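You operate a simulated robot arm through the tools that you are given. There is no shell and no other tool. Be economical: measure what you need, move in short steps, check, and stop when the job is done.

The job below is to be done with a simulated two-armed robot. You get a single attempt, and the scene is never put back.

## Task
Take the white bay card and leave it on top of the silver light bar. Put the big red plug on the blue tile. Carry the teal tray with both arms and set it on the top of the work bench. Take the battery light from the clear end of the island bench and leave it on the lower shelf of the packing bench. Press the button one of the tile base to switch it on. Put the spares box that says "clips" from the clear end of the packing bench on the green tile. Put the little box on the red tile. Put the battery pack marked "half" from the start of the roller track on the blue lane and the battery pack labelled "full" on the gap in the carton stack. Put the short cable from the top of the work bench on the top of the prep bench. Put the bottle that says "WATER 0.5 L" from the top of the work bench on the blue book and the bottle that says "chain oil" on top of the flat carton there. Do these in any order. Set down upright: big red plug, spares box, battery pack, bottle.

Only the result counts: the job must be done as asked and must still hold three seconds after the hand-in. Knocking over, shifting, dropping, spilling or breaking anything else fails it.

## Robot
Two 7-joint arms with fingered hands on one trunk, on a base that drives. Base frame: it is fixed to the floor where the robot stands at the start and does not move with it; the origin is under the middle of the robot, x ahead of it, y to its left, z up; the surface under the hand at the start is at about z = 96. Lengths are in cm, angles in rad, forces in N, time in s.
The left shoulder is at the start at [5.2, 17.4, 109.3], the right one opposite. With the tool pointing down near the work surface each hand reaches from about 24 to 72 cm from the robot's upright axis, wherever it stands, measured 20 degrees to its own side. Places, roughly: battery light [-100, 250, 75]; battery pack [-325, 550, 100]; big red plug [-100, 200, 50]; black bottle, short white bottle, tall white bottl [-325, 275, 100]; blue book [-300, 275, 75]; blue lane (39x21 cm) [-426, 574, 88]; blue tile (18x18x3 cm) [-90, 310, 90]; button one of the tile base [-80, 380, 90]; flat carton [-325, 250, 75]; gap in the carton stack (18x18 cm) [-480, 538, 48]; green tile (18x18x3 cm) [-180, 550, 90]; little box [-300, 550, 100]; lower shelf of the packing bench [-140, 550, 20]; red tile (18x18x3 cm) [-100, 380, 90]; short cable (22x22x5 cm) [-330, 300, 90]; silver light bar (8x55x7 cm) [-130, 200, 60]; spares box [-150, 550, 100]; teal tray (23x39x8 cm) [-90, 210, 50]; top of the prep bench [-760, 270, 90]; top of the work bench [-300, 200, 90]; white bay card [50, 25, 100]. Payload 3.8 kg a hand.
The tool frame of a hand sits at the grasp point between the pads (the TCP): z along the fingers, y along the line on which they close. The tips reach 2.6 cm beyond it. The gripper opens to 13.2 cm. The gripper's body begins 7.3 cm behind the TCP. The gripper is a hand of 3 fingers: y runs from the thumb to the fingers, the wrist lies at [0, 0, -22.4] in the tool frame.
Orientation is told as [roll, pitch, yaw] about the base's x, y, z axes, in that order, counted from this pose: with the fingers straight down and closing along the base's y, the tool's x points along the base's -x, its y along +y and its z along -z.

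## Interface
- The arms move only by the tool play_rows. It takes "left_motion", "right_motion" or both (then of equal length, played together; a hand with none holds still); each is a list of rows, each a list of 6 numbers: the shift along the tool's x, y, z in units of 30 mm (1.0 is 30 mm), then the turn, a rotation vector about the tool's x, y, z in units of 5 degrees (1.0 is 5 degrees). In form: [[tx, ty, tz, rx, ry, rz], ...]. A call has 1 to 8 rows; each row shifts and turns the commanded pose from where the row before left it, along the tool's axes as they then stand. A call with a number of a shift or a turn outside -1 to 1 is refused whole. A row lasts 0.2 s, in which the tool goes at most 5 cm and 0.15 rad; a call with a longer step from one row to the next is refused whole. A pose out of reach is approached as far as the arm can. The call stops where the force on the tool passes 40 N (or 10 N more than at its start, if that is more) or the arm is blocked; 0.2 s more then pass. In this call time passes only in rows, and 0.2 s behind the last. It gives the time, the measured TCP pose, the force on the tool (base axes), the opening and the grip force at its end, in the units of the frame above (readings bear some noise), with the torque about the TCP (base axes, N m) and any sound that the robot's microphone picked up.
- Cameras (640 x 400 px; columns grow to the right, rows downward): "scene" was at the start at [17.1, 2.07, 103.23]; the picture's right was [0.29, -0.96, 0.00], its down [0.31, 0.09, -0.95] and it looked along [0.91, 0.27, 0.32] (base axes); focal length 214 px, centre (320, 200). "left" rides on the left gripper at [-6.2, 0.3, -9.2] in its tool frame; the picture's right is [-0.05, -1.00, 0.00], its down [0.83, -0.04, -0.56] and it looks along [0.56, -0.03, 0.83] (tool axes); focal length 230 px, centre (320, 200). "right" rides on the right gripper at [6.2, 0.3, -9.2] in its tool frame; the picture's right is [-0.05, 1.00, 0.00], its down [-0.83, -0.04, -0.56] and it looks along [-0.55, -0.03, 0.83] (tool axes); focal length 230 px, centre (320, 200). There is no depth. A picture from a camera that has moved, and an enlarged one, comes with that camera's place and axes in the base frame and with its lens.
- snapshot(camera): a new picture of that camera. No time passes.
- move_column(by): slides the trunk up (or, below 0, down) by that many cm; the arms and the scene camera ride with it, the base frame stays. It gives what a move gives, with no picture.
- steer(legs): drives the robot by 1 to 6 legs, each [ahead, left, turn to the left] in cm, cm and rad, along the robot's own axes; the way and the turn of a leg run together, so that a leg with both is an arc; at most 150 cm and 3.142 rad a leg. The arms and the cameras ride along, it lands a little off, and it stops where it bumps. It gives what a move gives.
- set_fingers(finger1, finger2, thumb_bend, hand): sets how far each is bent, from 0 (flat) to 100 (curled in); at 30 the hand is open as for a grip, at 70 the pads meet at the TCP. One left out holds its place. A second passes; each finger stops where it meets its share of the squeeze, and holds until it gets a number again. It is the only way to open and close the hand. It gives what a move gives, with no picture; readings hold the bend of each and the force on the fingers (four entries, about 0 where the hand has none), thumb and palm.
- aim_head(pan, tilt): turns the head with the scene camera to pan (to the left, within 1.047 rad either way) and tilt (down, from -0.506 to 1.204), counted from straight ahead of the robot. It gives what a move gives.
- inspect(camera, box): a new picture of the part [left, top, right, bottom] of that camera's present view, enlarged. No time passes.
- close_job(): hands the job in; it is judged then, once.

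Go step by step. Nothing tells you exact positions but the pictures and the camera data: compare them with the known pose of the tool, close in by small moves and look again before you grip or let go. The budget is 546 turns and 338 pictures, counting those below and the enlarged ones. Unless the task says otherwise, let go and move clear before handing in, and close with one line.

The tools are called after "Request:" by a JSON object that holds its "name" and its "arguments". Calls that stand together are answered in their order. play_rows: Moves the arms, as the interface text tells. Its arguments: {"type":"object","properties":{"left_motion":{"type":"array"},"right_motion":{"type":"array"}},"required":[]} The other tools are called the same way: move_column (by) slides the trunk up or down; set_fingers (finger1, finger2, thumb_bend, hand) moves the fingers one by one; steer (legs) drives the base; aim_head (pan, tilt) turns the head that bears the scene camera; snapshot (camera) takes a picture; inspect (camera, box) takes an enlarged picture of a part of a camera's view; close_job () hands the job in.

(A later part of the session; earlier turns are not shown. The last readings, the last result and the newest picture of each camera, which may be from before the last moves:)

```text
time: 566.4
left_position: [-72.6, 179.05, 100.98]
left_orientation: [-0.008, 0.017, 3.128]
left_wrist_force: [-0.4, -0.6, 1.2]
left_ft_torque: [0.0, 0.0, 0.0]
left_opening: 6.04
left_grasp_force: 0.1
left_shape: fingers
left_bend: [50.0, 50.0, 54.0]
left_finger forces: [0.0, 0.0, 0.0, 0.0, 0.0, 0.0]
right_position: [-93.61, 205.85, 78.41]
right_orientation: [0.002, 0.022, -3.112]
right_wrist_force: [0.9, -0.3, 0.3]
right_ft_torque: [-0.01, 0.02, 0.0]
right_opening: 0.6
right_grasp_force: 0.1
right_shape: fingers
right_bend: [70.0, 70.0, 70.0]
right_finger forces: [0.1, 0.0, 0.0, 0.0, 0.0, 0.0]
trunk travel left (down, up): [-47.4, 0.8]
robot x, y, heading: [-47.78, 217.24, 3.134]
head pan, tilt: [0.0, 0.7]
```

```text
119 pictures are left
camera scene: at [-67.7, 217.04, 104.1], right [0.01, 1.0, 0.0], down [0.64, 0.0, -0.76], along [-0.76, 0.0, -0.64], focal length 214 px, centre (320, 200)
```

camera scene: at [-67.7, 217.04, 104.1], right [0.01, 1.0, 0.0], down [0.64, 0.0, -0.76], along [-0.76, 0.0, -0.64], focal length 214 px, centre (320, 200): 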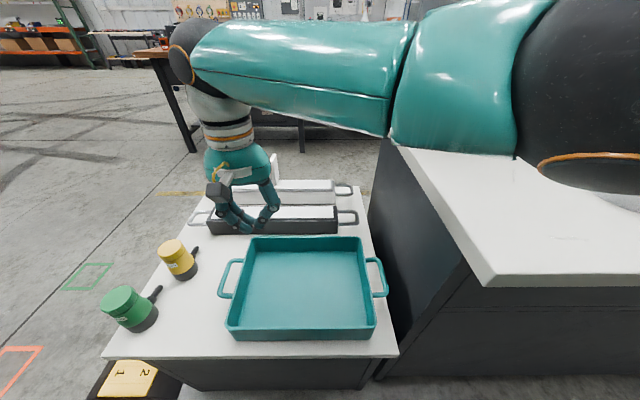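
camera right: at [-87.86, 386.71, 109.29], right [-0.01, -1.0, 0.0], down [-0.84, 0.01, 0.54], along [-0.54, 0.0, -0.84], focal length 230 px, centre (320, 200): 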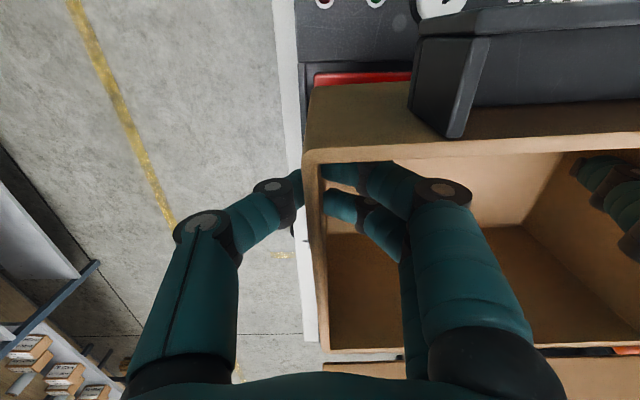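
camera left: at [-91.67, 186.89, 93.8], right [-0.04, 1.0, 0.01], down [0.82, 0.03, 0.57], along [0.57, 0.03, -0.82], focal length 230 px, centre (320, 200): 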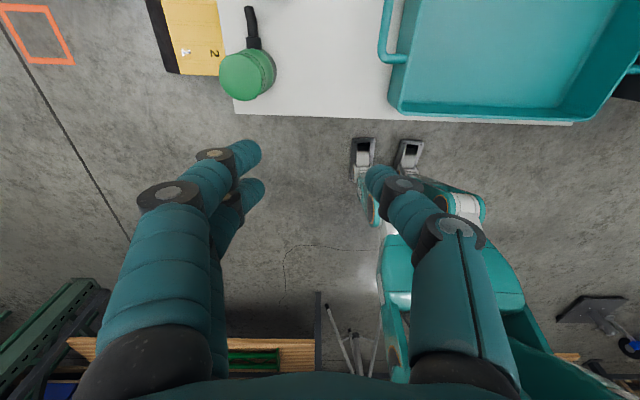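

The elbow would come too low over the upper island this way. I back off, turn the robot diagonally (heading ≈2.75) and stand further down so the elbow stays outside the island.

Request:
{"name": "play_rows", "arguments": {"right_motion": [[0.5, 0, -1, 0, 0, 0], [0.5, 0, -1, 0, 0, 0], [0.5, 0, -1, 0, 0, 0], [0.5, 0, -1, 0, 0, 0], [0.5, 0, -1, 0, 0, 0], [0, 0, -1, 0, 0, 0]]}}

Request:
{"name": "steer", "arguments": {"legs": [[-25, 0, 0], [0, 34, 0], [0, 0, -0.385], [18, 0, 0]]}}

Request:
{"name": "aim_head", "arguments": {"pan": 0, "tilt": 0.7}}

Request:
{"name": "snapshot", "arguments": {"camera": "scene"}}

```text
time: 567.8
left_position: [-72.55, 179.12, 101.15]
left_orientation: [-0.009, 0.019, 3.127]
left_wrist_force: [-0.4, -0.4, 0.0]
left_ft_torque: [-0.01, 0.0, -0.03]
left_opening: 6.05
left_grasp_force: 0.1
left_shape: fingers
left_bend: [50.0, 50.0, 54.0]
left_finger forces: [0.0, 0.1, 0.0, 0.0, 0.1, 0.0]
right_position: [-86.48, 206.34, 96.65]
right_orientation: [0.005, 0.023, -3.109]
right_wrist_force: [0.3, -0.2, 0.1]
right_ft_torque: [0.0, 0.01, -0.02]
right_opening: 0.61
right_grasp_force: 0.0
right_shape: fingers
right_bend: [70.0, 70.0, 70.0]
right_finger forces: [0.0, 0.0, 0.0, 0.0, 0.0, 0.0]
trunk travel left (down, up): [-47.4, 0.8]
robot x, y, heading: [-48.41, 217.06, 3.132]
head pan, tilt: [0.0, 0.7]
```

```text
time: 575.0
left_position: [-77.31, 163.38, 101.02]
left_orientation: [-0.01, 0.017, 2.738]
left_wrist_force: [-0.5, -0.3, -0.3]
left_ft_torque: [-0.01, 0.01, 0.02]
left_opening: 6.05
left_grasp_force: 0.1
left_shape: fingers
left_bend: [50.0, 50.0, 54.0]
left_finger forces: [0.0, 0.0, 0.0, 0.1, 0.0, 0.0]
right_position: [-79.96, 194.0, 96.64]
right_orientation: [0.006, 0.023, 2.788]
right_wrist_force: [-0.2, 0.2, -0.5]
right_ft_torque: [0.03, 0.0, 0.02]
right_opening: 0.61
right_grasp_force: 0.1
right_shape: fingers
right_bend: [70.0, 70.0, 70.0]
right_finger forces: [0.1, 0.1, 0.1, 0.1, 0.1, 0.0]
trunk travel left (down, up): [-47.4, 0.8]
robot x, y, heading: [-40.25, 189.4, 2.752]
head pan, tilt: [0.0, 0.7]
```

```text
time: 575.6
left_position: [-77.36, 163.5, 101.14]
left_orientation: [-0.01, 0.017, 2.741]
left_wrist_force: [-0.7, -0.7, -0.3]
left_ft_torque: [0.02, 0.03, -0.04]
left_opening: 6.07
left_grasp_force: 0.0
left_shape: fingers
left_bend: [50.0, 50.0, 54.0]
left_finger forces: [0.0, 0.1, 0.0, 0.0, 0.0, 0.0]
right_position: [-80.06, 194.02, 96.58]
right_orientation: [0.005, 0.022, 2.786]
right_wrist_force: [-0.4, 0.0, -0.5]
right_ft_torque: [0.04, -0.01, 0.01]
right_opening: 0.61
right_grasp_force: 0.0
right_shape: fingers
right_bend: [70.0, 70.0, 70.0]
right_finger forces: [0.0, 0.0, 0.0, 0.1, 0.0, 0.1]
trunk travel left (down, up): [-47.4, 0.8]
robot x, y, heading: [-40.75, 189.92, 2.749]
head pan, tilt: [0.0, 0.7]
```

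```text
118 pictures are left
camera scene: at [-58.46, 196.75, 104.1], right [0.38, 0.92, 0.0], down [0.6, -0.25, -0.76], along [-0.71, 0.29, -0.64], focal length 214 px, centre (320, 200)
```

scene: 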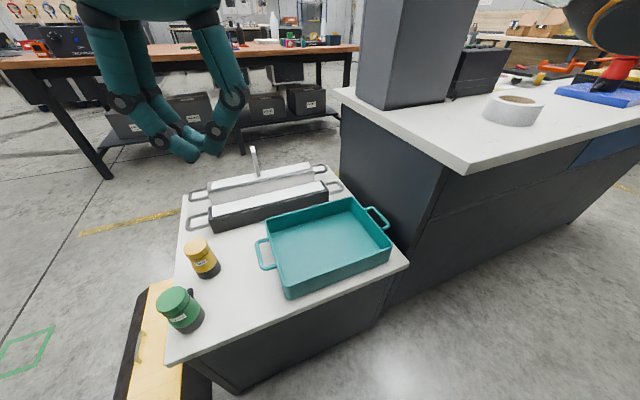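

Request:
{"name": "steer", "arguments": {"legs": [[6, 0, 0]]}}

Request:
{"name": "play_rows", "arguments": {"right_motion": [[-0.96, -0.33, 0, 0, 0, 0], [-0.96, -0.33, 0.5, 0, 0, 0], [-0.96, -0.33, 1, 0, 0, 0], [-0.96, -0.33, 1, 0, 0, 0], [0, 0, 1, 0, 0, 0], [0, 0, 1, 0, 0, 0], [0, 0, 1, 0, 0, 0], [0, 0, 1, 0, 0, 0]]}}

Request:
{"name": "play_rows", "arguments": {"right_motion": [[0, 0, 1, 0, 0, 0], [0, 0, 1, 0, 0, 0], [0, 0, 1, 0, 0, 0], [0, 0, 1, 0, 0, 0]]}}

Request:
{"name": "snapshot", "arguments": {"camera": "scene"}}

Request:
{"name": "snapshot", "arguments": {"camera": "right"}}

```text
time: 576.6
left_position: [-82.82, 165.73, 101.06]
left_orientation: [-0.008, 0.017, 2.742]
left_wrist_force: [0.0, -0.1, -0.5]
left_ft_torque: [0.02, 0.0, 0.01]
left_opening: 6.07
left_grasp_force: 0.1
left_shape: fingers
left_bend: [50.0, 50.0, 54.0]
left_finger forces: [0.1, 0.0, 0.0, 0.0, 0.0, 0.0]
right_position: [-85.63, 196.15, 96.64]
right_orientation: [0.004, 0.023, 2.788]
right_wrist_force: [-0.5, 0.1, 0.1]
right_ft_torque: [-0.02, 0.0, -0.01]
right_opening: 0.61
right_grasp_force: 0.2
right_shape: fingers
right_bend: [70.0, 70.0, 70.0]
right_finger forces: [0.0, 0.1, 0.1, 0.0, 0.0, 0.1]
trunk travel left (down, up): [-47.4, 0.8]
robot x, y, heading: [-45.9, 191.74, 2.746]
head pan, tilt: [0.0, 0.7]
```

```text
time: 578.4
left_position: [-82.73, 165.65, 100.99]
left_orientation: [-0.009, 0.017, 2.741]
left_wrist_force: [-0.2, 0.3, -0.5]
left_ft_torque: [0.02, -0.02, -0.01]
left_opening: 6.04
left_grasp_force: 0.0
left_shape: fingers
left_bend: [50.0, 50.0, 54.0]
left_finger forces: [0.0, 0.0, 0.0, 0.0, 0.0, 0.1]
right_position: [-94.51, 203.44, 76.73]
right_orientation: [0.008, 0.023, 2.792]
right_wrist_force: [-0.1, 0.0, 0.2]
right_ft_torque: [0.01, -0.01, 0.0]
right_opening: 0.61
right_grasp_force: 0.1
right_shape: fingers
right_bend: [70.0, 70.0, 70.0]
right_finger forces: [0.0, 0.1, 0.0, 0.0, 0.1, 0.0]
trunk travel left (down, up): [-47.4, 0.8]
robot x, y, heading: [-46.26, 191.89, 2.749]
head pan, tilt: [0.0, 0.7]
```

```text
time: 579.4
left_position: [-82.78, 165.69, 101.08]
left_orientation: [-0.008, 0.02, 2.742]
left_wrist_force: [-0.1, -0.4, -0.2]
left_ft_torque: [-0.04, -0.04, -0.01]
left_opening: 6.07
left_grasp_force: 0.0
left_shape: fingers
left_bend: [50.0, 50.0, 54.0]
left_finger forces: [0.0, 0.1, 0.1, 0.0, 0.0, 0.1]
right_position: [-93.65, 203.68, 67.86]
right_orientation: [0.006, 0.021, 2.789]
right_wrist_force: [-0.2, -0.8, -0.9]
right_ft_torque: [-0.02, -0.01, 0.03]
right_opening: 0.62
right_grasp_force: 0.0
right_shape: fingers
right_bend: [70.0, 70.0, 70.0]
right_finger forces: [0.0, 0.0, 0.0, 0.1, 0.0, 0.0]
right hand out of reach, approached as far as the arm can: row 3, 4
trunk travel left (down, up): [-47.4, 0.8]
robot x, y, heading: [-45.62, 192.12, 2.743]
head pan, tilt: [0.0, 0.7]
```

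```text
117 pictures are left
camera scene: at [-63.99, 199.01, 104.11], right [0.38, 0.92, 0.0], down [0.6, -0.25, -0.76], along [-0.71, 0.29, -0.64], focal length 214 px, centre (320, 200)
```

scene: 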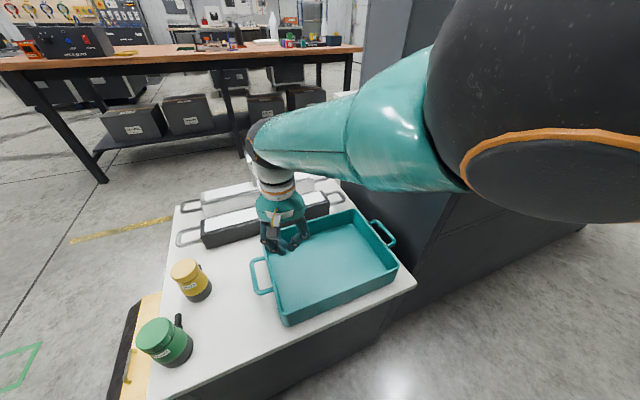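

```text
116 pictures are left
camera right: at [-88.19, 201.39, 77.15], right [-0.39, -0.92, 0.01], down [-0.77, 0.33, 0.54], along [-0.5, 0.21, -0.84], focal length 230 px, centre (320, 200)
```

right: 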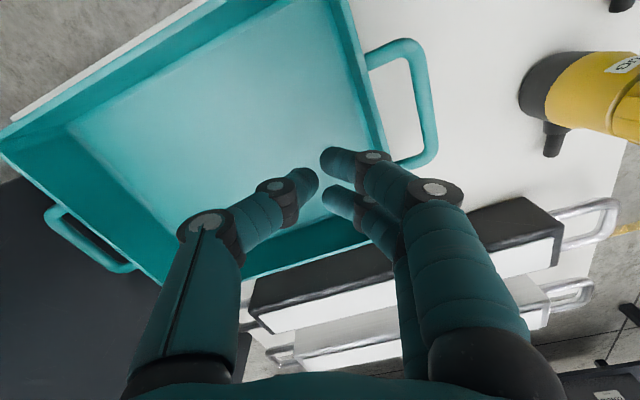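

I lift the hand slightly off its limit, lower the trunk 15 cm, and continue down inside the tray.

Request:
{"name": "play_rows", "arguments": {"right_motion": [[0.1, 0, -1, 0, 0, 0], [0, 0, -1, 0, 0, 0], [0, 0, -1, 0, 0, 0], [0, 0, -1, 0, 0, 0]]}}

Request:
{"name": "move_column", "arguments": {"by": -16}}

Request:
{"name": "snapshot", "arguments": {"camera": "right"}}

```text
time: 580.4
left_position: [-82.75, 165.72, 101.05]
left_orientation: [-0.01, 0.017, 2.742]
left_wrist_force: [0.2, -0.6, 0.1]
left_ft_torque: [-0.01, 0.0, -0.01]
left_opening: 6.07
left_grasp_force: 0.1
left_shape: fingers
left_bend: [50.0, 50.0, 54.0]
left_finger forces: [0.0, 0.0, 0.0, 0.0, 0.1, 0.0]
right_position: [-93.51, 203.71, 79.86]
right_orientation: [0.006, 0.021, 2.788]
right_wrist_force: [0.5, 0.4, 0.0]
right_ft_torque: [-0.01, -0.01, 0.0]
right_opening: 0.6
right_grasp_force: 0.0
right_shape: fingers
right_bend: [70.0, 70.0, 70.0]
right_finger forces: [0.0, 0.1, 0.0, 0.0, 0.0, 0.1]
trunk travel left (down, up): [-47.4, 0.8]
robot x, y, heading: [-45.75, 191.93, 2.753]
head pan, tilt: [0.0, 0.7]
```

```text
time: 582.2
left_position: [-81.7, 165.29, 79.55]
left_orientation: [-0.01, 0.273, 2.741]
left_wrist_force: [0.3, 0.1, -0.3]
left_ft_torque: [0.0, -0.01, 0.03]
left_opening: 6.02
left_grasp_force: 0.0
left_shape: fingers
left_bend: [50.0, 50.0, 54.0]
left_finger forces: [0.1, 0.0, 0.0, 0.0, 0.0, 0.0]
right_position: [-93.67, 203.8, 63.86]
right_orientation: [0.007, 0.02, 2.787]
right_wrist_force: [0.5, -0.3, -0.4]
right_ft_torque: [-0.02, 0.0, 0.01]
right_opening: 0.62
right_grasp_force: 0.2
right_shape: fingers
right_bend: [70.0, 70.0, 70.0]
right_finger forces: [0.0, 0.1, 0.0, 0.0, 0.0, 0.0]
trunk travel left (down, up): [-31.4, 16.8]
robot x, y, heading: [-46.21, 191.82, 2.752]
head pan, tilt: [0.0, 0.7]
```

```text
115 pictures are left
camera right: at [-88.27, 201.61, 73.16], right [-0.39, -0.92, 0.01], down [-0.77, 0.33, 0.54], along [-0.5, 0.21, -0.84], focal length 230 px, centre (320, 200)
```

right: 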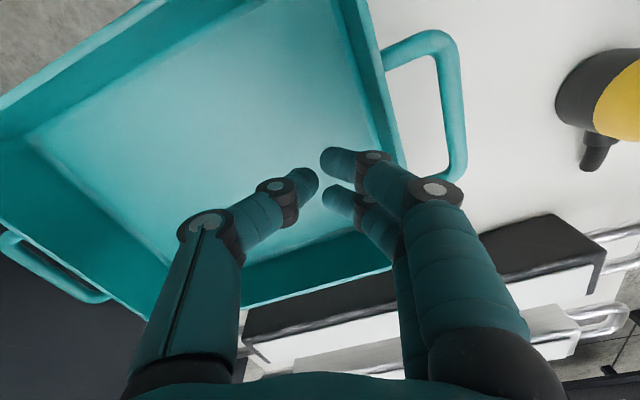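

Request:
{"name": "play_rows", "arguments": {"right_motion": [[0.3, 0, 0.8, 0, 0, 0], [0, 0, 0.8, 0, 0, 0], [0, 0, 0.6, 0, 0, 0]]}}

Request:
{"name": "snapshot", "arguments": {"camera": "scene"}}

```text
time: 583.0
left_position: [-81.74, 165.35, 79.57]
left_orientation: [-0.01, 0.272, 2.741]
left_wrist_force: [-0.2, 0.4, 0.9]
left_ft_torque: [-0.01, 0.04, 0.01]
left_opening: 6.06
left_grasp_force: 0.1
left_shape: fingers
left_bend: [50.0, 50.0, 54.0]
left_finger forces: [0.1, 0.0, 0.1, 0.0, 0.0, 0.1]
right_position: [-92.76, 203.55, 57.02]
right_orientation: [0.009, 0.021, 2.788]
right_wrist_force: [0.0, 2.2, 3.2]
right_ft_torque: [-0.15, 0.06, -0.02]
right_opening: 0.48
right_grasp_force: 1.6
right_shape: fingers
right_bend: [70.0, 70.0, 70.0]
right_finger forces: [3.4, 0.1, 0.1, 0.0, 0.1, 0.0]
trunk travel left (down, up): [-31.4, 16.8]
robot x, y, heading: [-45.91, 191.74, 2.752]
head pan, tilt: [0.0, 0.7]
```

```text
114 pictures are left
camera scene: at [-62.06, 198.25, 84.78], right [0.38, 0.92, 0.0], down [0.6, -0.25, -0.77], along [-0.71, 0.29, -0.64], focal length 214 px, centre (320, 200)
```

scene: 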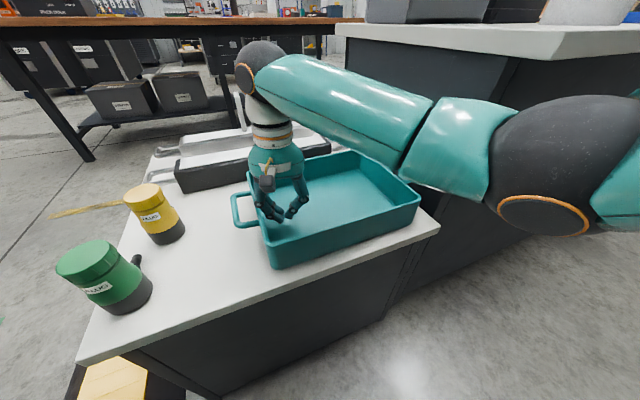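

Fingers are inside, touching the left wall. I push the tray toward −y in small steps.

Request:
{"name": "play_rows", "arguments": {"right_motion": [[0.115, 0.31, 0, 0, 0, 0], [0.115, 0.31, 0, 0, 0, 0], [0.115, 0.31, 0, 0, 0, 0], [0.115, 0.31, 0, 0, 0, 0], [0.115, 0.31, 0, 0, 0, 0], [0.115, 0.31, 0, 0, 0, 0]]}}

Request:
{"name": "snapshot", "arguments": {"camera": "scene"}}

```text
time: 584.4
left_position: [-81.76, 165.26, 79.52]
left_orientation: [-0.01, 0.272, 2.74]
left_wrist_force: [-0.5, 0.4, 0.8]
left_ft_torque: [0.03, -0.01, -0.04]
left_opening: 6.06
left_grasp_force: 0.1
left_shape: fingers
left_bend: [50.0, 50.0, 54.0]
left_finger forces: [0.1, 0.1, 0.0, 0.0, 0.1, 0.0]
right_position: [-92.74, 197.39, 57.16]
right_orientation: [0.007, 0.021, 2.788]
right_wrist_force: [0.6, 0.5, 0.0]
right_ft_torque: [-0.04, -0.01, -0.02]
right_opening: 0.47
right_grasp_force: 0.3
right_shape: fingers
right_bend: [70.0, 70.0, 70.0]
right_finger forces: [1.5, 0.0, 0.0, 0.1, 0.1, 0.0]
trunk travel left (down, up): [-31.4, 16.8]
robot x, y, heading: [-46.0, 192.13, 2.749]
head pan, tilt: [0.0, 0.7]
```

```text
113 pictures are left
camera scene: at [-62.07, 198.22, 84.78], right [0.38, 0.92, 0.0], down [0.6, -0.25, -0.77], along [-0.71, 0.29, -0.64], focal length 214 px, centre (320, 200)
```

scene: 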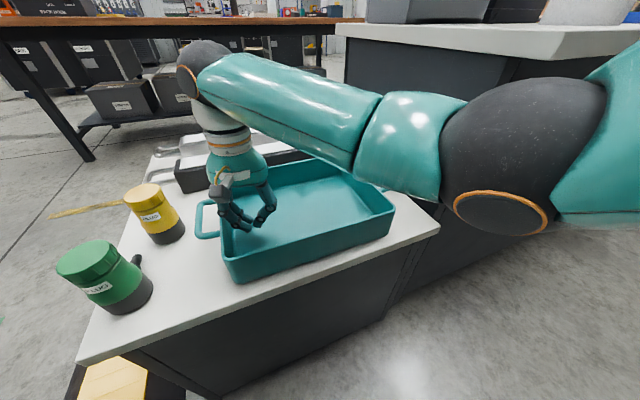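

The tray slid ~6 cm; its right end is free now. I raise the right hand out, level and raise the left, then lower the trunk further.

Request:
{"name": "play_rows", "arguments": {"right_motion": [[-0.1, -0.3, -0.5, 0, 0, 0], [0, 0, -1, 0, 0, -0.8], [0, 0, -1, 0, 0, -0.8], [0, 0, -1, 0, 0, -0.8], [0, 0, -1, 0, 0, -0.8], [0, 0, -1, 0, 0, -0.8], [-0.3, -0.8, -1, 0, 0, 0], [-0.3, -0.8, -1, 0, 0, 0]], "left_motion": [[0, 0, -0.8, 0, -0.8, 0], [0, 0, -0.8, 0, -0.8, 0], [0, 0, -0.8, 0, -0.8, 0], [0, 0, -0.8, 0, -0.7, 0], [0, 0, -0.8, 0, 0, -0.8], [0, 0, -0.5, 0, 0, -0.8], [0, 0, 0, 0, 0, -0.8], [0, 0, 0, 0, 0, -0.8]]}}

Request:
{"name": "move_column", "arguments": {"by": -20}}

Request:
{"name": "snapshot", "arguments": {"camera": "scene"}}

```text
time: 586.2
left_position: [-84.98, 165.51, 93.13]
left_orientation: [-0.009, 0.003, 3.023]
left_wrist_force: [-0.4, 0.5, 0.5]
left_ft_torque: [-0.01, -0.01, -0.06]
left_opening: 6.05
left_grasp_force: 0.1
left_shape: fingers
left_bend: [50.0, 50.0, 54.0]
left_finger forces: [0.1, 0.1, 0.1, 0.0, 0.0, 0.0]
left hand out of reach, approached as far as the arm can: row 1, 2, 3
right_position: [-94.98, 203.52, 79.76]
right_orientation: [0.015, 0.019, 3.141]
right_wrist_force: [-0.1, -0.2, 0.4]
right_ft_torque: [0.0, -0.02, 0.01]
right_opening: 0.56
right_grasp_force: 0.0
right_shape: fingers
right_bend: [70.0, 70.0, 70.0]
right_finger forces: [0.0, 0.0, 0.1, 0.0, 0.0, 0.1]
trunk travel left (down, up): [-31.4, 16.8]
robot x, y, heading: [-46.08, 191.89, 2.748]
head pan, tilt: [0.0, 0.7]
```

```text
time: 588.4
left_position: [-86.5, 166.22, 70.67]
left_orientation: [0.017, 0.096, 3.024]
left_wrist_force: [0.7, -0.2, -0.9]
left_ft_torque: [0.0, 0.0, -0.02]
left_opening: 6.05
left_grasp_force: 0.0
left_shape: fingers
left_bend: [50.0, 50.0, 54.0]
left_finger forces: [0.0, 0.1, 0.0, 0.0, 0.1, 0.0]
right_position: [-94.87, 203.51, 59.62]
right_orientation: [0.013, 0.019, 3.138]
right_wrist_force: [-0.1, -0.2, -0.8]
right_ft_torque: [0.02, 0.03, -0.02]
right_opening: 0.55
right_grasp_force: 0.0
right_shape: fingers
right_bend: [70.0, 70.0, 70.0]
right_finger forces: [0.0, 0.0, 0.0, 0.0, 0.0, 0.0]
trunk travel left (down, up): [-11.4, 36.8]
robot x, y, heading: [-46.11, 191.9, 2.748]
head pan, tilt: [0.0, 0.7]
```

```text
112 pictures are left
camera scene: at [-62.16, 198.26, 64.48], right [0.38, 0.92, 0.0], down [0.6, -0.25, -0.77], along [-0.71, 0.29, -0.64], focal length 214 px, centre (320, 200)
```

scene: 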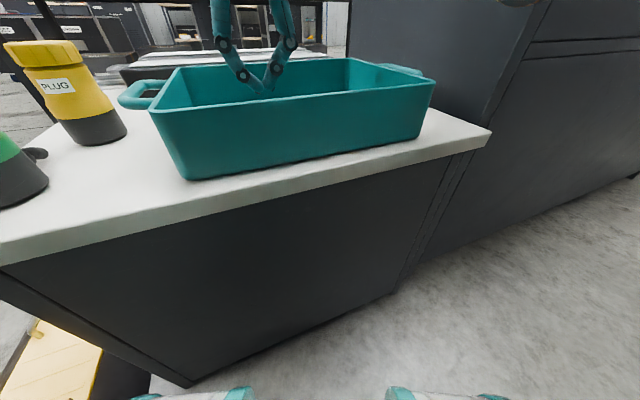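

Request:
{"name": "play_rows", "arguments": {"right_motion": [[0, 0, -1, 0, 0, 0], [0, 0, -1, 0, 0, 0], [0, 0, -1, 0, 0, 0], [0, -0.9, 0, 0, 0, 0], [0, -0.9, 0, 0, 0, 0], [0, -0.9, 0, 0, 0, 0], [0, -0.9, 0, 0, 0, 0], [0, -0.9, 0, 0, 0, 0]], "left_motion": [[0, 0, -1, 0, -0.6, -0.7], [0, 0, -1, 0, -0.5, -0.6], [-0.4, -0.9, 0, 0, 0, 0], [-0.4, -0.9, 0, 0, 0, 0], [-0.4, -0.9, 0, 0, 0, 0], [-0.4, -0.9, 0, 0, 0, 0], [-0.4, -0.9, 0, 0, 0, 0], [-0.4, -0.9, 0, 0, 0, 0]]}}

Request:
{"name": "set_fingers", "arguments": {"hand": "right", "finger1": 54, "finger2": 54, "thumb_bend": 54}}

Request:
{"name": "set_fingers", "arguments": {"hand": "left", "finger1": 54, "finger2": 54, "thumb_bend": 54}}

Request:
{"name": "snapshot", "arguments": {"camera": "right"}}

Request:
{"name": "snapshot", "arguments": {"camera": "left"}}

```text
time: 590.4
left_position: [-94.06, 181.97, 76.4]
left_orientation: [0.021, -0.006, -3.136]
left_wrist_force: [-0.1, 0.4, 0.3]
left_ft_torque: [-0.02, 0.02, 0.01]
left_opening: 6.11
left_grasp_force: 0.0
left_shape: fingers
left_bend: [50.0, 50.0, 54.0]
left_finger forces: [0.0, 0.0, 0.0, 0.1, 0.0, 0.0]
right_position: [-93.96, 210.5, 66.8]
right_orientation: [0.053, 0.061, -2.997]
right_wrist_force: [0.4, -0.2, -0.7]
right_ft_torque: [0.0, 0.01, -0.03]
right_opening: 0.58
right_grasp_force: 0.1
right_shape: fingers
right_bend: [70.0, 70.0, 70.0]
right_finger forces: [0.1, 0.0, 0.1, 0.1, 0.0, 0.0]
trunk travel left (down, up): [-11.4, 36.8]
robot x, y, heading: [-45.96, 191.84, 2.759]
head pan, tilt: [0.0, 0.7]
stopped in row 8 (right hand): the arm was blocked; the commanded pose is now the measured one
```

```text
time: 591.4
left_position: [-94.21, 181.97, 76.25]
left_orientation: [0.02, -0.001, -3.139]
left_wrist_force: [0.3, 0.3, 0.1]
left_ft_torque: [0.0, 0.01, -0.01]
left_opening: 6.1
left_grasp_force: 0.1
left_shape: fingers
left_bend: [50.0, 50.0, 54.0]
left_finger forces: [0.0, 0.0, 0.0, 0.0, 0.1, 0.0]
right_position: [-94.13, 210.52, 66.78]
right_orientation: [0.05, 0.06, -3.001]
right_wrist_force: [0.2, -0.5, 0.3]
right_ft_torque: [-0.01, -0.01, -0.01]
right_opening: 5.36
right_grasp_force: 0.1
right_shape: fingers
right_bend: [54.0, 54.0, 54.0]
right_finger forces: [0.0, 0.0, 0.1, 0.0, 0.0, 0.0]
trunk travel left (down, up): [-11.4, 36.8]
robot x, y, heading: [-46.22, 191.53, 2.759]
head pan, tilt: [0.0, 0.7]
```

```text
time: 592.4
left_position: [-94.16, 182.03, 76.22]
left_orientation: [0.018, -0.003, -3.139]
left_wrist_force: [-0.8, 0.2, 0.1]
left_ft_torque: [-0.01, -0.04, 0.02]
left_opening: 5.48
left_grasp_force: 0.1
left_shape: fingers
left_bend: [54.0, 54.0, 54.0]
left_finger forces: [0.1, 0.0, 0.0, 0.1, 0.0, 0.0]
right_position: [-94.06, 210.59, 66.81]
right_orientation: [0.052, 0.06, -3.005]
right_wrist_force: [-0.9, -0.9, 0.0]
right_ft_torque: [0.02, 0.01, 0.01]
right_opening: 5.38
right_grasp_force: 0.0
right_shape: fingers
right_bend: [54.0, 54.0, 54.0]
right_finger forces: [0.0, 0.0, 0.1, 0.0, 0.0, 0.0]
trunk travel left (down, up): [-11.4, 36.8]
robot x, y, heading: [-46.16, 191.74, 2.755]
head pan, tilt: [0.0, 0.7]
```

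```text
111 pictures are left
camera right: at [-88.59, 211.52, 76.36], right [0.08, -1.0, 0.05], down [-0.86, -0.05, 0.5], along [-0.5, -0.08, -0.86], focal length 230 px, centre (320, 200)
```

right: 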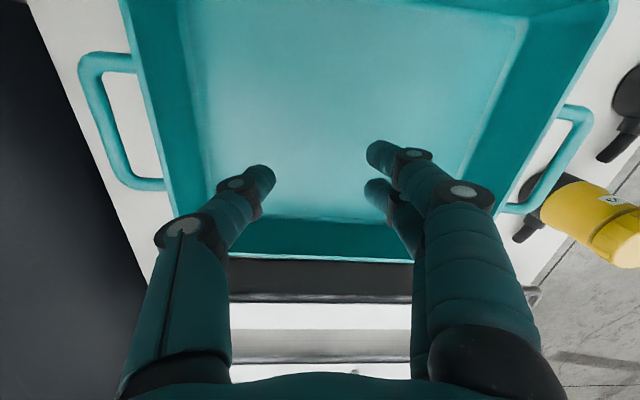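

```text
110 pictures are left
camera left: at [-100.43, 181.95, 85.39], right [-0.06, 1.0, -0.02], down [0.83, 0.06, 0.55], along [0.55, 0.01, -0.83], focal length 230 px, centre (320, 200)
```

left: 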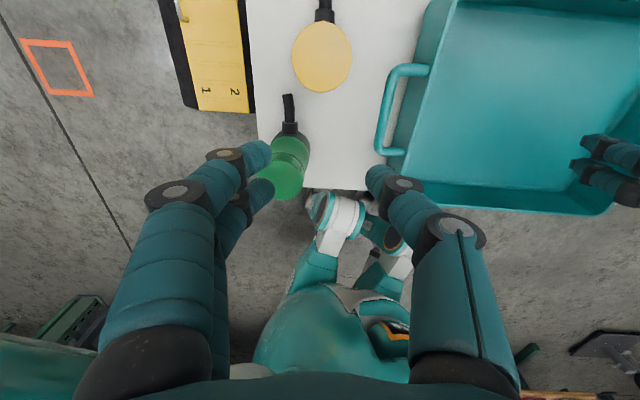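

The right forearm touched the island while moving over. I'll instead pull the tray ~11 cm toward me (still well supported), which gives both arms room. I close the right hand again, re-enter the tray and push its near wall outward.

Request:
{"name": "set_fingers", "arguments": {"hand": "right", "finger1": 70, "finger2": 70, "thumb_bend": 70}}

Request:
{"name": "play_rows", "arguments": {"right_motion": [[0.2, 0.6, -0.2, 0.5, 0, 0.8], [0.2, 0.6, 0, 0.3, -0.6, 0.8], [0.5, 0, 0.5, 0, -0.3, 0], [0, 0, 0.8, 0, 0, 0], [0, 0, 0.8, 0, 0, 0], [0, 0, 0.6, 0, 0, 0]]}}

Request:
{"name": "snapshot", "arguments": {"camera": "right"}}

Request:
{"name": "snapshot", "arguments": {"camera": "scene"}}

```text
time: 593.4
left_position: [-94.21, 182.07, 76.23]
left_orientation: [0.017, -0.001, -3.139]
left_wrist_force: [-0.3, 0.3, -0.5]
left_ft_torque: [0.02, -0.01, 0.0]
left_opening: 5.46
left_grasp_force: 0.1
left_shape: fingers
left_bend: [54.0, 54.0, 54.0]
left_finger forces: [0.0, 0.1, 0.1, 0.1, 0.0, 0.0]
right_position: [-94.01, 210.56, 66.82]
right_orientation: [0.052, 0.059, -3.003]
right_wrist_force: [0.6, 0.1, -0.3]
right_ft_torque: [-0.03, 0.01, -0.01]
right_opening: 0.64
right_grasp_force: 0.2
right_shape: fingers
right_bend: [70.0, 70.0, 70.0]
right_finger forces: [0.0, 0.0, 0.1, 0.0, 0.0, 0.1]
trunk travel left (down, up): [-11.4, 36.8]
robot x, y, heading: [-46.13, 191.47, 2.755]
head pan, tilt: [0.0, 0.7]
```

```text
time: 594.8
left_position: [-94.2, 182.19, 76.36]
left_orientation: [0.021, -0.004, -3.137]
left_wrist_force: [-0.3, 0.1, -0.2]
left_ft_torque: [-0.01, 0.0, -0.02]
left_opening: 5.49
left_grasp_force: 0.1
left_shape: fingers
left_bend: [54.0, 54.0, 54.0]
left_finger forces: [0.1, 0.1, 0.0, 0.0, 0.0, 0.0]
right_position: [-91.13, 207.74, 59.56]
right_orientation: [-0.026, -0.023, 3.137]
right_wrist_force: [-0.5, 0.5, -0.6]
right_ft_torque: [0.0, 0.0, 0.01]
right_opening: 0.62
right_grasp_force: 0.0
right_shape: fingers
right_bend: [70.0, 70.0, 70.0]
right_finger forces: [0.0, 0.1, 0.0, 0.0, 0.1, 0.1]
trunk travel left (down, up): [-11.4, 36.8]
robot x, y, heading: [-46.19, 191.86, 2.756]
head pan, tilt: [0.0, 0.7]
```

```text
109 pictures are left
camera right: at [-84.82, 207.19, 68.7], right [-0.06, -1.0, -0.02], down [-0.82, 0.03, 0.58], along [-0.57, 0.05, -0.82], focal length 230 px, centre (320, 200)
```

right: 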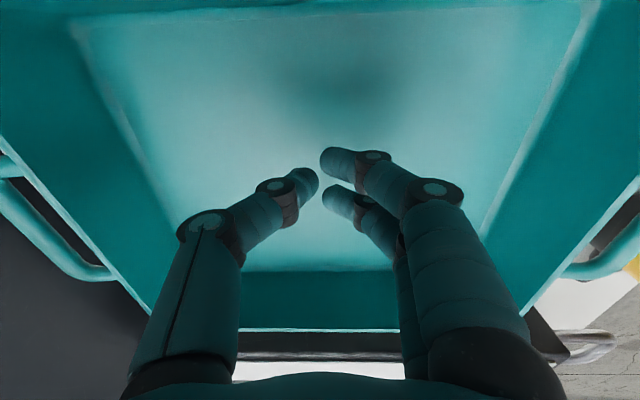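

```text
108 pictures are left
camera scene: at [-62.25, 198.1, 64.48], right [0.38, 0.93, 0.0], down [0.6, -0.24, -0.76], along [-0.71, 0.29, -0.64], focal length 214 px, centre (320, 200)
```

scene: 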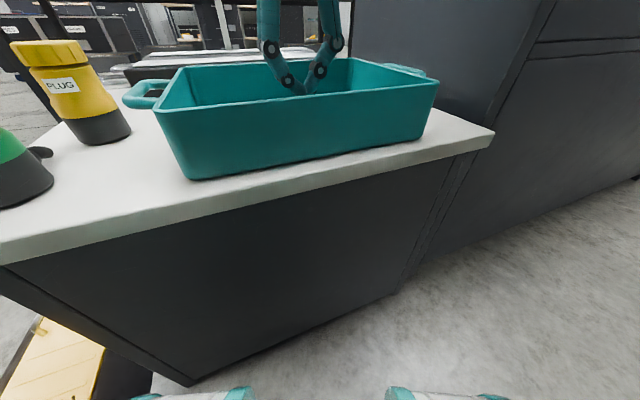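

Request:
{"name": "play_rows", "arguments": {"right_motion": [[0, 0, 0.7, 0, 0, 0], [0.7, 0, 0, 0, 0, 0], [0.7, 0, 0, 0, 0, 0], [0.5, 0, 0, 0, 0, 0], [0.5, 0, 0, 0, 0, 0], [0.5, 0, 0, 0, 0, 0], [0.5, 0, 0, 0, 0, 0], [0.5, 0, 0, 0, 0, 0]]}}

Request:
{"name": "snapshot", "arguments": {"camera": "scene"}}

Request:
{"name": "snapshot", "arguments": {"camera": "left"}}

```text
time: 596.5
left_position: [-94.08, 182.18, 76.33]
left_orientation: [0.02, -0.004, -3.138]
left_wrist_force: [0.6, 0.1, 0.1]
left_ft_torque: [-0.01, 0.02, -0.01]
left_opening: 5.46
left_grasp_force: 0.0
left_shape: fingers
left_bend: [54.0, 54.0, 54.0]
left_finger forces: [0.1, 0.1, 0.0, 0.1, 0.0, 0.0]
right_position: [-79.48, 207.69, 57.26]
right_orientation: [-0.027, -0.024, 3.137]
right_wrist_force: [-1.9, 0.7, 0.7]
right_ft_torque: [-0.01, -0.03, -0.02]
right_opening: 0.57
right_grasp_force: 1.5
right_shape: fingers
right_bend: [70.0, 70.0, 70.0]
right_finger forces: [2.0, 0.0, 0.0, 0.0, 0.1, 0.1]
trunk travel left (down, up): [-11.4, 36.8]
robot x, y, heading: [-46.15, 191.83, 2.76]
head pan, tilt: [0.0, 0.7]
```

```text
107 pictures are left
camera scene: at [-62.25, 198.1, 64.47], right [0.38, 0.93, 0.0], down [0.6, -0.24, -0.76], along [-0.71, 0.29, -0.64], focal length 214 px, centre (320, 200)
```

scene: 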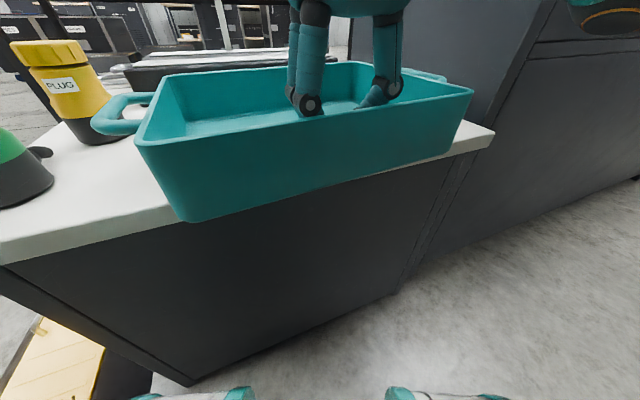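

```text
106 pictures are left
camera left: at [-100.28, 182.1, 85.52], right [-0.06, 1.0, -0.02], down [0.83, 0.06, 0.55], along [0.55, 0.01, -0.83], focal length 230 px, centre (320, 200)
```

left: 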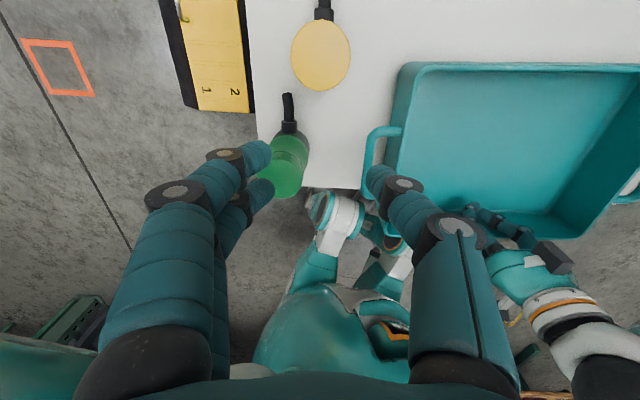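

Request:
{"name": "play_rows", "arguments": {"right_motion": [[0.5, 0, 0, 0, 0, 0], [0.5, 0, 0, 0, 0, 0], [0.5, 0, 0, 0, 0, 0], [-0.5, 0, 0, 0, 0, 0], [-0.3, 0, -1, 0, 0, 0], [0, 0, -1, 0, 0, 0], [0, 0, -1, 0, 0, 0], [0, 0, -1, 0, 0, 0]]}}

Request:
{"name": "snapshot", "arguments": {"camera": "left"}}

Request:
{"name": "snapshot", "arguments": {"camera": "right"}}

```text
time: 598.4
left_position: [-94.07, 182.15, 76.15]
left_orientation: [0.023, -0.001, -3.137]
left_wrist_force: [-0.4, -0.1, 0.3]
left_ft_torque: [0.0, -0.03, 0.01]
left_opening: 5.45
left_grasp_force: 0.1
left_shape: fingers
left_bend: [54.0, 54.0, 54.0]
left_finger forces: [0.0, 0.1, 0.0, 0.0, 0.0, 0.0]
right_position: [-76.03, 207.01, 67.22]
right_orientation: [-0.012, 0.046, 3.137]
right_wrist_force: [-1.0, -0.1, 0.7]
right_ft_torque: [0.0, -0.03, 0.05]
right_opening: 0.56
right_grasp_force: 0.0
right_shape: fingers
right_bend: [70.0, 70.0, 70.0]
right_finger forces: [0.1, 0.0, 0.0, 0.1, 0.1, 0.0]
trunk travel left (down, up): [-11.4, 36.8]
robot x, y, heading: [-45.6, 191.75, 2.762]
head pan, tilt: [0.0, 0.7]
```

```text
105 pictures are left
camera left: at [-100.26, 182.04, 85.22], right [-0.06, 1.0, -0.02], down [0.83, 0.06, 0.55], along [0.55, 0.01, -0.83], focal length 230 px, centre (320, 200)
```

left: 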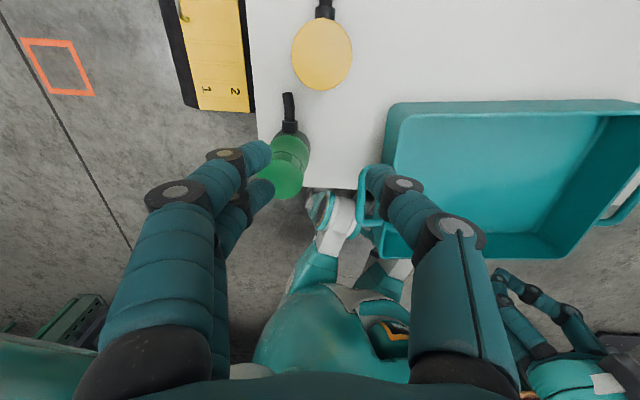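

```text
104 pictures are left
camera right: at [-70.41, 206.68, 76.75], right [-0.06, -1.0, -0.02], down [-0.86, 0.04, 0.52], along [-0.52, 0.04, -0.86], focal length 230 px, centre (320, 200)
```

right: 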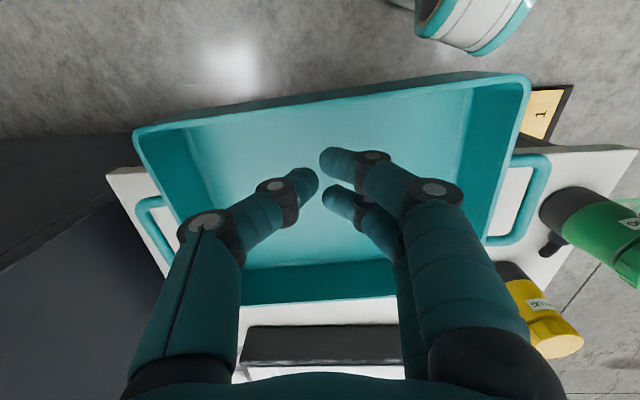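

The tray rotated a little (right end lagging). I push the near wall again further right to bring the right end out as well.

Request:
{"name": "play_rows", "arguments": {"right_motion": [[-0.8, -0.6, 0, 0, 0, 0], [-0.8, -0.8, 0, 0, 0, 0], [-0.8, -0.8, 0, 0, 0, 0], [0, -0.8, 0, 0, 0, 0], [0, 0, 1, 0, 0, 0], [0, 0, 1, 0, 0, 0], [0, 0, 1, 0, 0, 0], [0, 0, 0.3, 0, 0, 0]]}}

Request:
{"name": "play_rows", "arguments": {"right_motion": [[0.6, 0, 0, 0, 0, 0], [0.6, 0, 0, 0, 0, 0], [0.6, 0, 0, 0, 0, 0], [0.6, 0, 0, 0, 0, 0], [0.5, 0, 0, 0, 0, 0]]}}

Request:
{"name": "snapshot", "arguments": {"camera": "left"}}

Request:
{"name": "snapshot", "arguments": {"camera": "scene"}}

```text
time: 599.1
left_position: [-94.02, 181.54, 76.57]
left_orientation: [0.021, -0.005, -3.134]
left_wrist_force: [-1.2, 0.5, -1.0]
left_ft_torque: [0.02, 0.0, 0.03]
left_opening: 5.47
left_grasp_force: 0.0
left_shape: fingers
left_bend: [54.0, 54.0, 54.0]
left_finger forces: [0.1, 0.0, 0.0, 0.0, 0.1, 0.0]
right_position: [-80.26, 206.24, 68.11]
right_orientation: [0.031, 0.039, -2.966]
right_wrist_force: [-0.3, -0.2, -0.9]
right_ft_torque: [0.02, 0.01, 0.0]
right_opening: 0.56
right_grasp_force: 0.0
right_shape: fingers
right_bend: [70.0, 70.0, 70.0]
right_finger forces: [0.0, 0.0, 0.0, 0.1, 0.0, 0.0]
trunk travel left (down, up): [-11.4, 36.8]
robot x, y, heading: [-45.95, 191.61, 2.76]
head pan, tilt: [0.0, 0.7]
stopped in row 3 (right hand): the arm was blocked; the commanded pose is now the measured one
```

```text
time: 600.3
left_position: [-94.78, 181.46, 75.85]
left_orientation: [0.022, 0.007, -3.131]
left_wrist_force: [0.1, -0.9, -0.2]
left_ft_torque: [0.0, 0.01, 0.01]
left_opening: 5.48
left_grasp_force: 0.0
left_shape: fingers
left_bend: [54.0, 54.0, 54.0]
left_finger forces: [0.1, 0.1, 0.0, 0.0, 0.1, 0.0]
right_position: [-71.34, 207.34, 66.5]
right_orientation: [0.055, 0.109, -2.947]
right_wrist_force: [0.4, 0.2, 0.2]
right_ft_torque: [-0.01, 0.02, 0.01]
right_opening: 0.54
right_grasp_force: 0.2
right_shape: fingers
right_bend: [70.0, 70.0, 70.0]
right_finger forces: [0.1, 0.0, 0.0, 0.0, 0.1, 0.0]
trunk travel left (down, up): [-11.4, 36.8]
robot x, y, heading: [-45.68, 191.7, 2.764]
head pan, tilt: [0.0, 0.7]
```

```text
103 pictures are left
camera left: at [-101.01, 181.44, 84.87], right [-0.06, 1.0, -0.02], down [0.83, 0.06, 0.56], along [0.56, 0.02, -0.83], focal length 230 px, centre (320, 200)
```

left: 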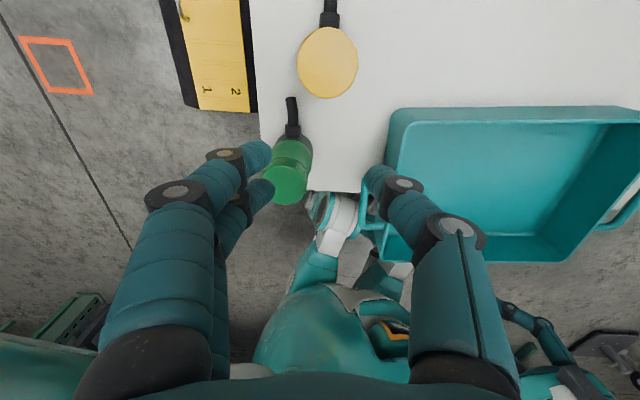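

```text
102 pictures are left
camera scene: at [-62.86, 197.69, 64.24], right [0.37, 0.93, 0.0], down [0.61, -0.24, -0.76], along [-0.7, 0.28, -0.65], focal length 214 px, centre (320, 200)
```

scene: 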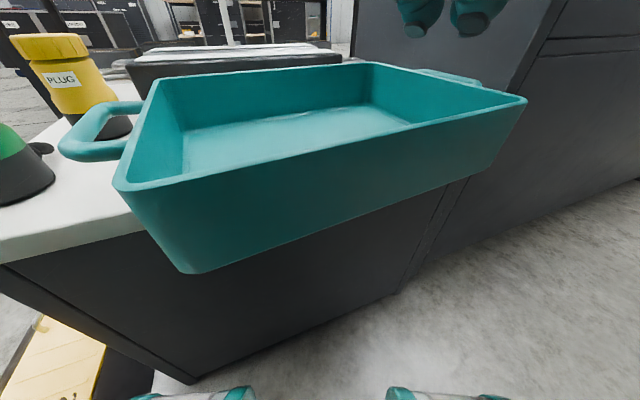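

The right elbow keeps meeting the island. I change stance: back off, turn to heading ≈2.5 and stand lower along the bench, so the right arm reaches across the tray with its elbow in the open.

Request:
{"name": "play_rows", "arguments": {"right_motion": [[0.5, 0, -1, 0, 0, 0], [0.5, 0, -1, 0, 0, 0], [0, 0, -1, 0, 0, 0], [0, 0, -1, 0, 0, 0]], "left_motion": [[0, 0, -1, 0, 0, 0], [0, 0, -1, 0, 0, 0], [0.5, 0, -1, 0, 0, 0], [0.5, 0, -0.5, 0, 0, 0]]}}

Request:
{"name": "steer", "arguments": {"legs": [[-15, 0, 0], [0, 0, -0.26], [0, 9, 0], [8, 0, 0]]}}

Request:
{"name": "snapshot", "arguments": {"camera": "scene"}}

```text
time: 600.8
left_position: [-94.27, 181.55, 80.53]
left_orientation: [0.021, -0.001, -3.129]
left_wrist_force: [0.0, -0.2, -0.6]
left_ft_torque: [0.03, 0.01, 0.0]
left_opening: 5.47
left_grasp_force: 0.1
left_shape: fingers
left_bend: [54.0, 54.0, 54.0]
left_finger forces: [0.1, 0.0, 0.1, 0.1, 0.0, 0.0]
right_position: [-67.51, 207.36, 68.68]
right_orientation: [0.111, 0.245, -2.923]
right_wrist_force: [0.6, 0.1, -0.3]
right_ft_torque: [-0.01, 0.03, 0.0]
right_opening: 0.55
right_grasp_force: 0.0
right_shape: fingers
right_bend: [70.0, 70.0, 70.0]
right_finger forces: [0.0, 0.0, 0.1, 0.0, 0.0, 0.0]
trunk travel left (down, up): [-11.4, 36.8]
robot x, y, heading: [-45.78, 191.47, 2.767]
head pan, tilt: [0.0, 0.7]
stopped in row 2 (right hand): the arm was blocked; the commanded pose is now the measured one
```

```text
time: 604.8
left_position: [-92.67, 186.51, 80.31]
left_orientation: [0.021, -0.003, 2.89]
left_wrist_force: [0.2, -0.6, -1.0]
left_ft_torque: [-0.04, 0.01, 0.03]
left_opening: 5.48
left_grasp_force: 0.1
left_shape: fingers
left_bend: [54.0, 54.0, 54.0]
left_finger forces: [0.1, 0.0, 0.0, 0.0, 0.0, 0.0]
right_position: [-60.25, 204.5, 68.73]
right_orientation: [0.105, 0.232, 3.089]
right_wrist_force: [0.3, -0.3, 0.3]
right_ft_torque: [0.01, -0.02, 0.01]
right_opening: 0.57
right_grasp_force: 0.0
right_shape: fingers
right_bend: [70.0, 70.0, 70.0]
right_finger forces: [0.0, 0.0, 0.0, 0.1, 0.1, 0.0]
trunk travel left (down, up): [-11.4, 36.8]
robot x, y, heading: [-43.24, 182.99, 2.498]
head pan, tilt: [0.0, 0.7]
```

```text
101 pictures are left
camera scene: at [-57.75, 193.68, 64.46], right [0.6, 0.8, 0.0], down [0.52, -0.38, -0.76], along [-0.61, 0.46, -0.64], focal length 214 px, centre (320, 200)
```

scene: 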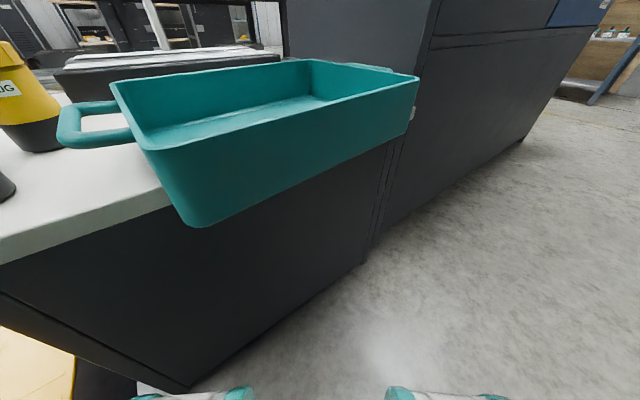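

Request:
{"name": "play_rows", "arguments": {"right_motion": [[-0.8, 0, -0.8, 0.4, -0.9, 0], [-0.8, 0, -0.8, 0.4, -0.9, 0], [-0.8, 0, -0.5, 0.4, -0.8, 0], [-0.8, 0, 0, 0, 0, 0], [-0.5, 0, 0, 0, 0, 0]]}}

Request:
{"name": "aim_head", "arguments": {"pan": 0.1, "tilt": 0.4}}

Request:
{"name": "snapshot", "arguments": {"camera": "scene"}}

Request:
{"name": "snapshot", "arguments": {"camera": "right"}}

```text
time: 606.0
left_position: [-92.65, 186.41, 80.33]
left_orientation: [0.02, -0.004, 2.89]
left_wrist_force: [-0.1, -1.0, -0.2]
left_ft_torque: [0.0, 0.0, -0.02]
left_opening: 5.46
left_grasp_force: 0.1
left_shape: fingers
left_bend: [54.0, 54.0, 54.0]
left_finger forces: [0.1, 0.0, 0.0, 0.0, 0.1, 0.0]
right_position: [-72.26, 205.82, 73.69]
right_orientation: [-0.002, 0.005, 3.077]
right_wrist_force: [-0.3, 0.2, 0.3]
right_ft_torque: [0.02, 0.01, 0.04]
right_opening: 0.57
right_grasp_force: 0.2
right_shape: fingers
right_bend: [70.0, 70.0, 70.0]
right_finger forces: [0.1, 0.0, 0.0, 0.0, 0.1, 0.1]
trunk travel left (down, up): [-11.4, 36.8]
robot x, y, heading: [-43.78, 183.58, 2.501]
head pan, tilt: [0.0, 0.7]
```

```text
time: 606.8
left_position: [-92.71, 186.47, 80.46]
left_orientation: [0.021, -0.003, 2.891]
left_wrist_force: [-0.6, 0.2, 0.2]
left_ft_torque: [0.0, 0.0, -0.05]
left_opening: 5.48
left_grasp_force: 0.0
left_shape: fingers
left_bend: [54.0, 54.0, 54.0]
left_finger forces: [0.0, 0.1, 0.1, 0.1, 0.0, 0.0]
right_position: [-72.22, 205.83, 73.73]
right_orientation: [0.0, 0.005, 3.078]
right_wrist_force: [-0.6, 0.5, -0.5]
right_ft_torque: [0.01, -0.03, 0.01]
right_opening: 0.59
right_grasp_force: 0.1
right_shape: fingers
right_bend: [70.0, 70.0, 70.0]
right_finger forces: [0.0, 0.1, 0.0, 0.0, 0.1, 0.1]
trunk travel left (down, up): [-11.4, 36.8]
robot x, y, heading: [-43.97, 183.75, 2.504]
head pan, tilt: [0.099, 0.4]
```

```text
100 pictures are left
camera scene: at [-58.85, 193.36, 67.15], right [0.51, 0.86, 0.0], down [0.33, -0.2, -0.92], along [-0.79, 0.47, -0.39], focal length 214 px, centre (320, 200)
```

scene: 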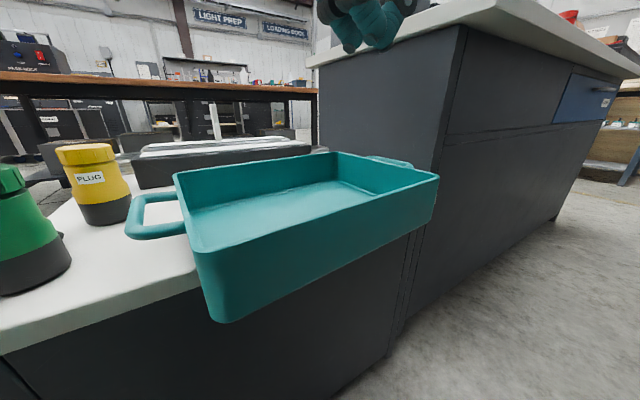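

```text
99 pictures are left
camera right: at [-66.22, 205.1, 83.04], right [-0.12, -0.99, 0.0], down [-0.83, 0.1, 0.55], along [-0.55, 0.06, -0.83], focal length 230 px, centre (320, 200)
```

right: 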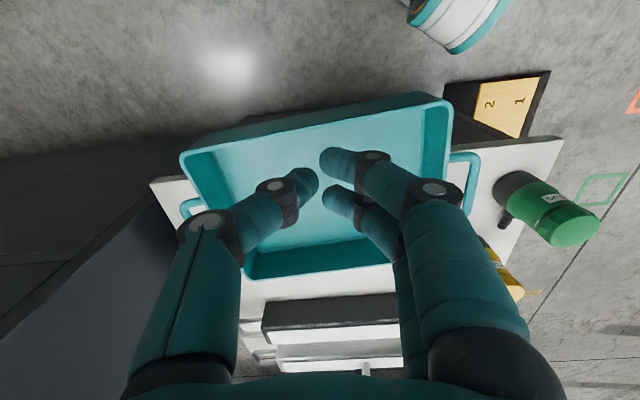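

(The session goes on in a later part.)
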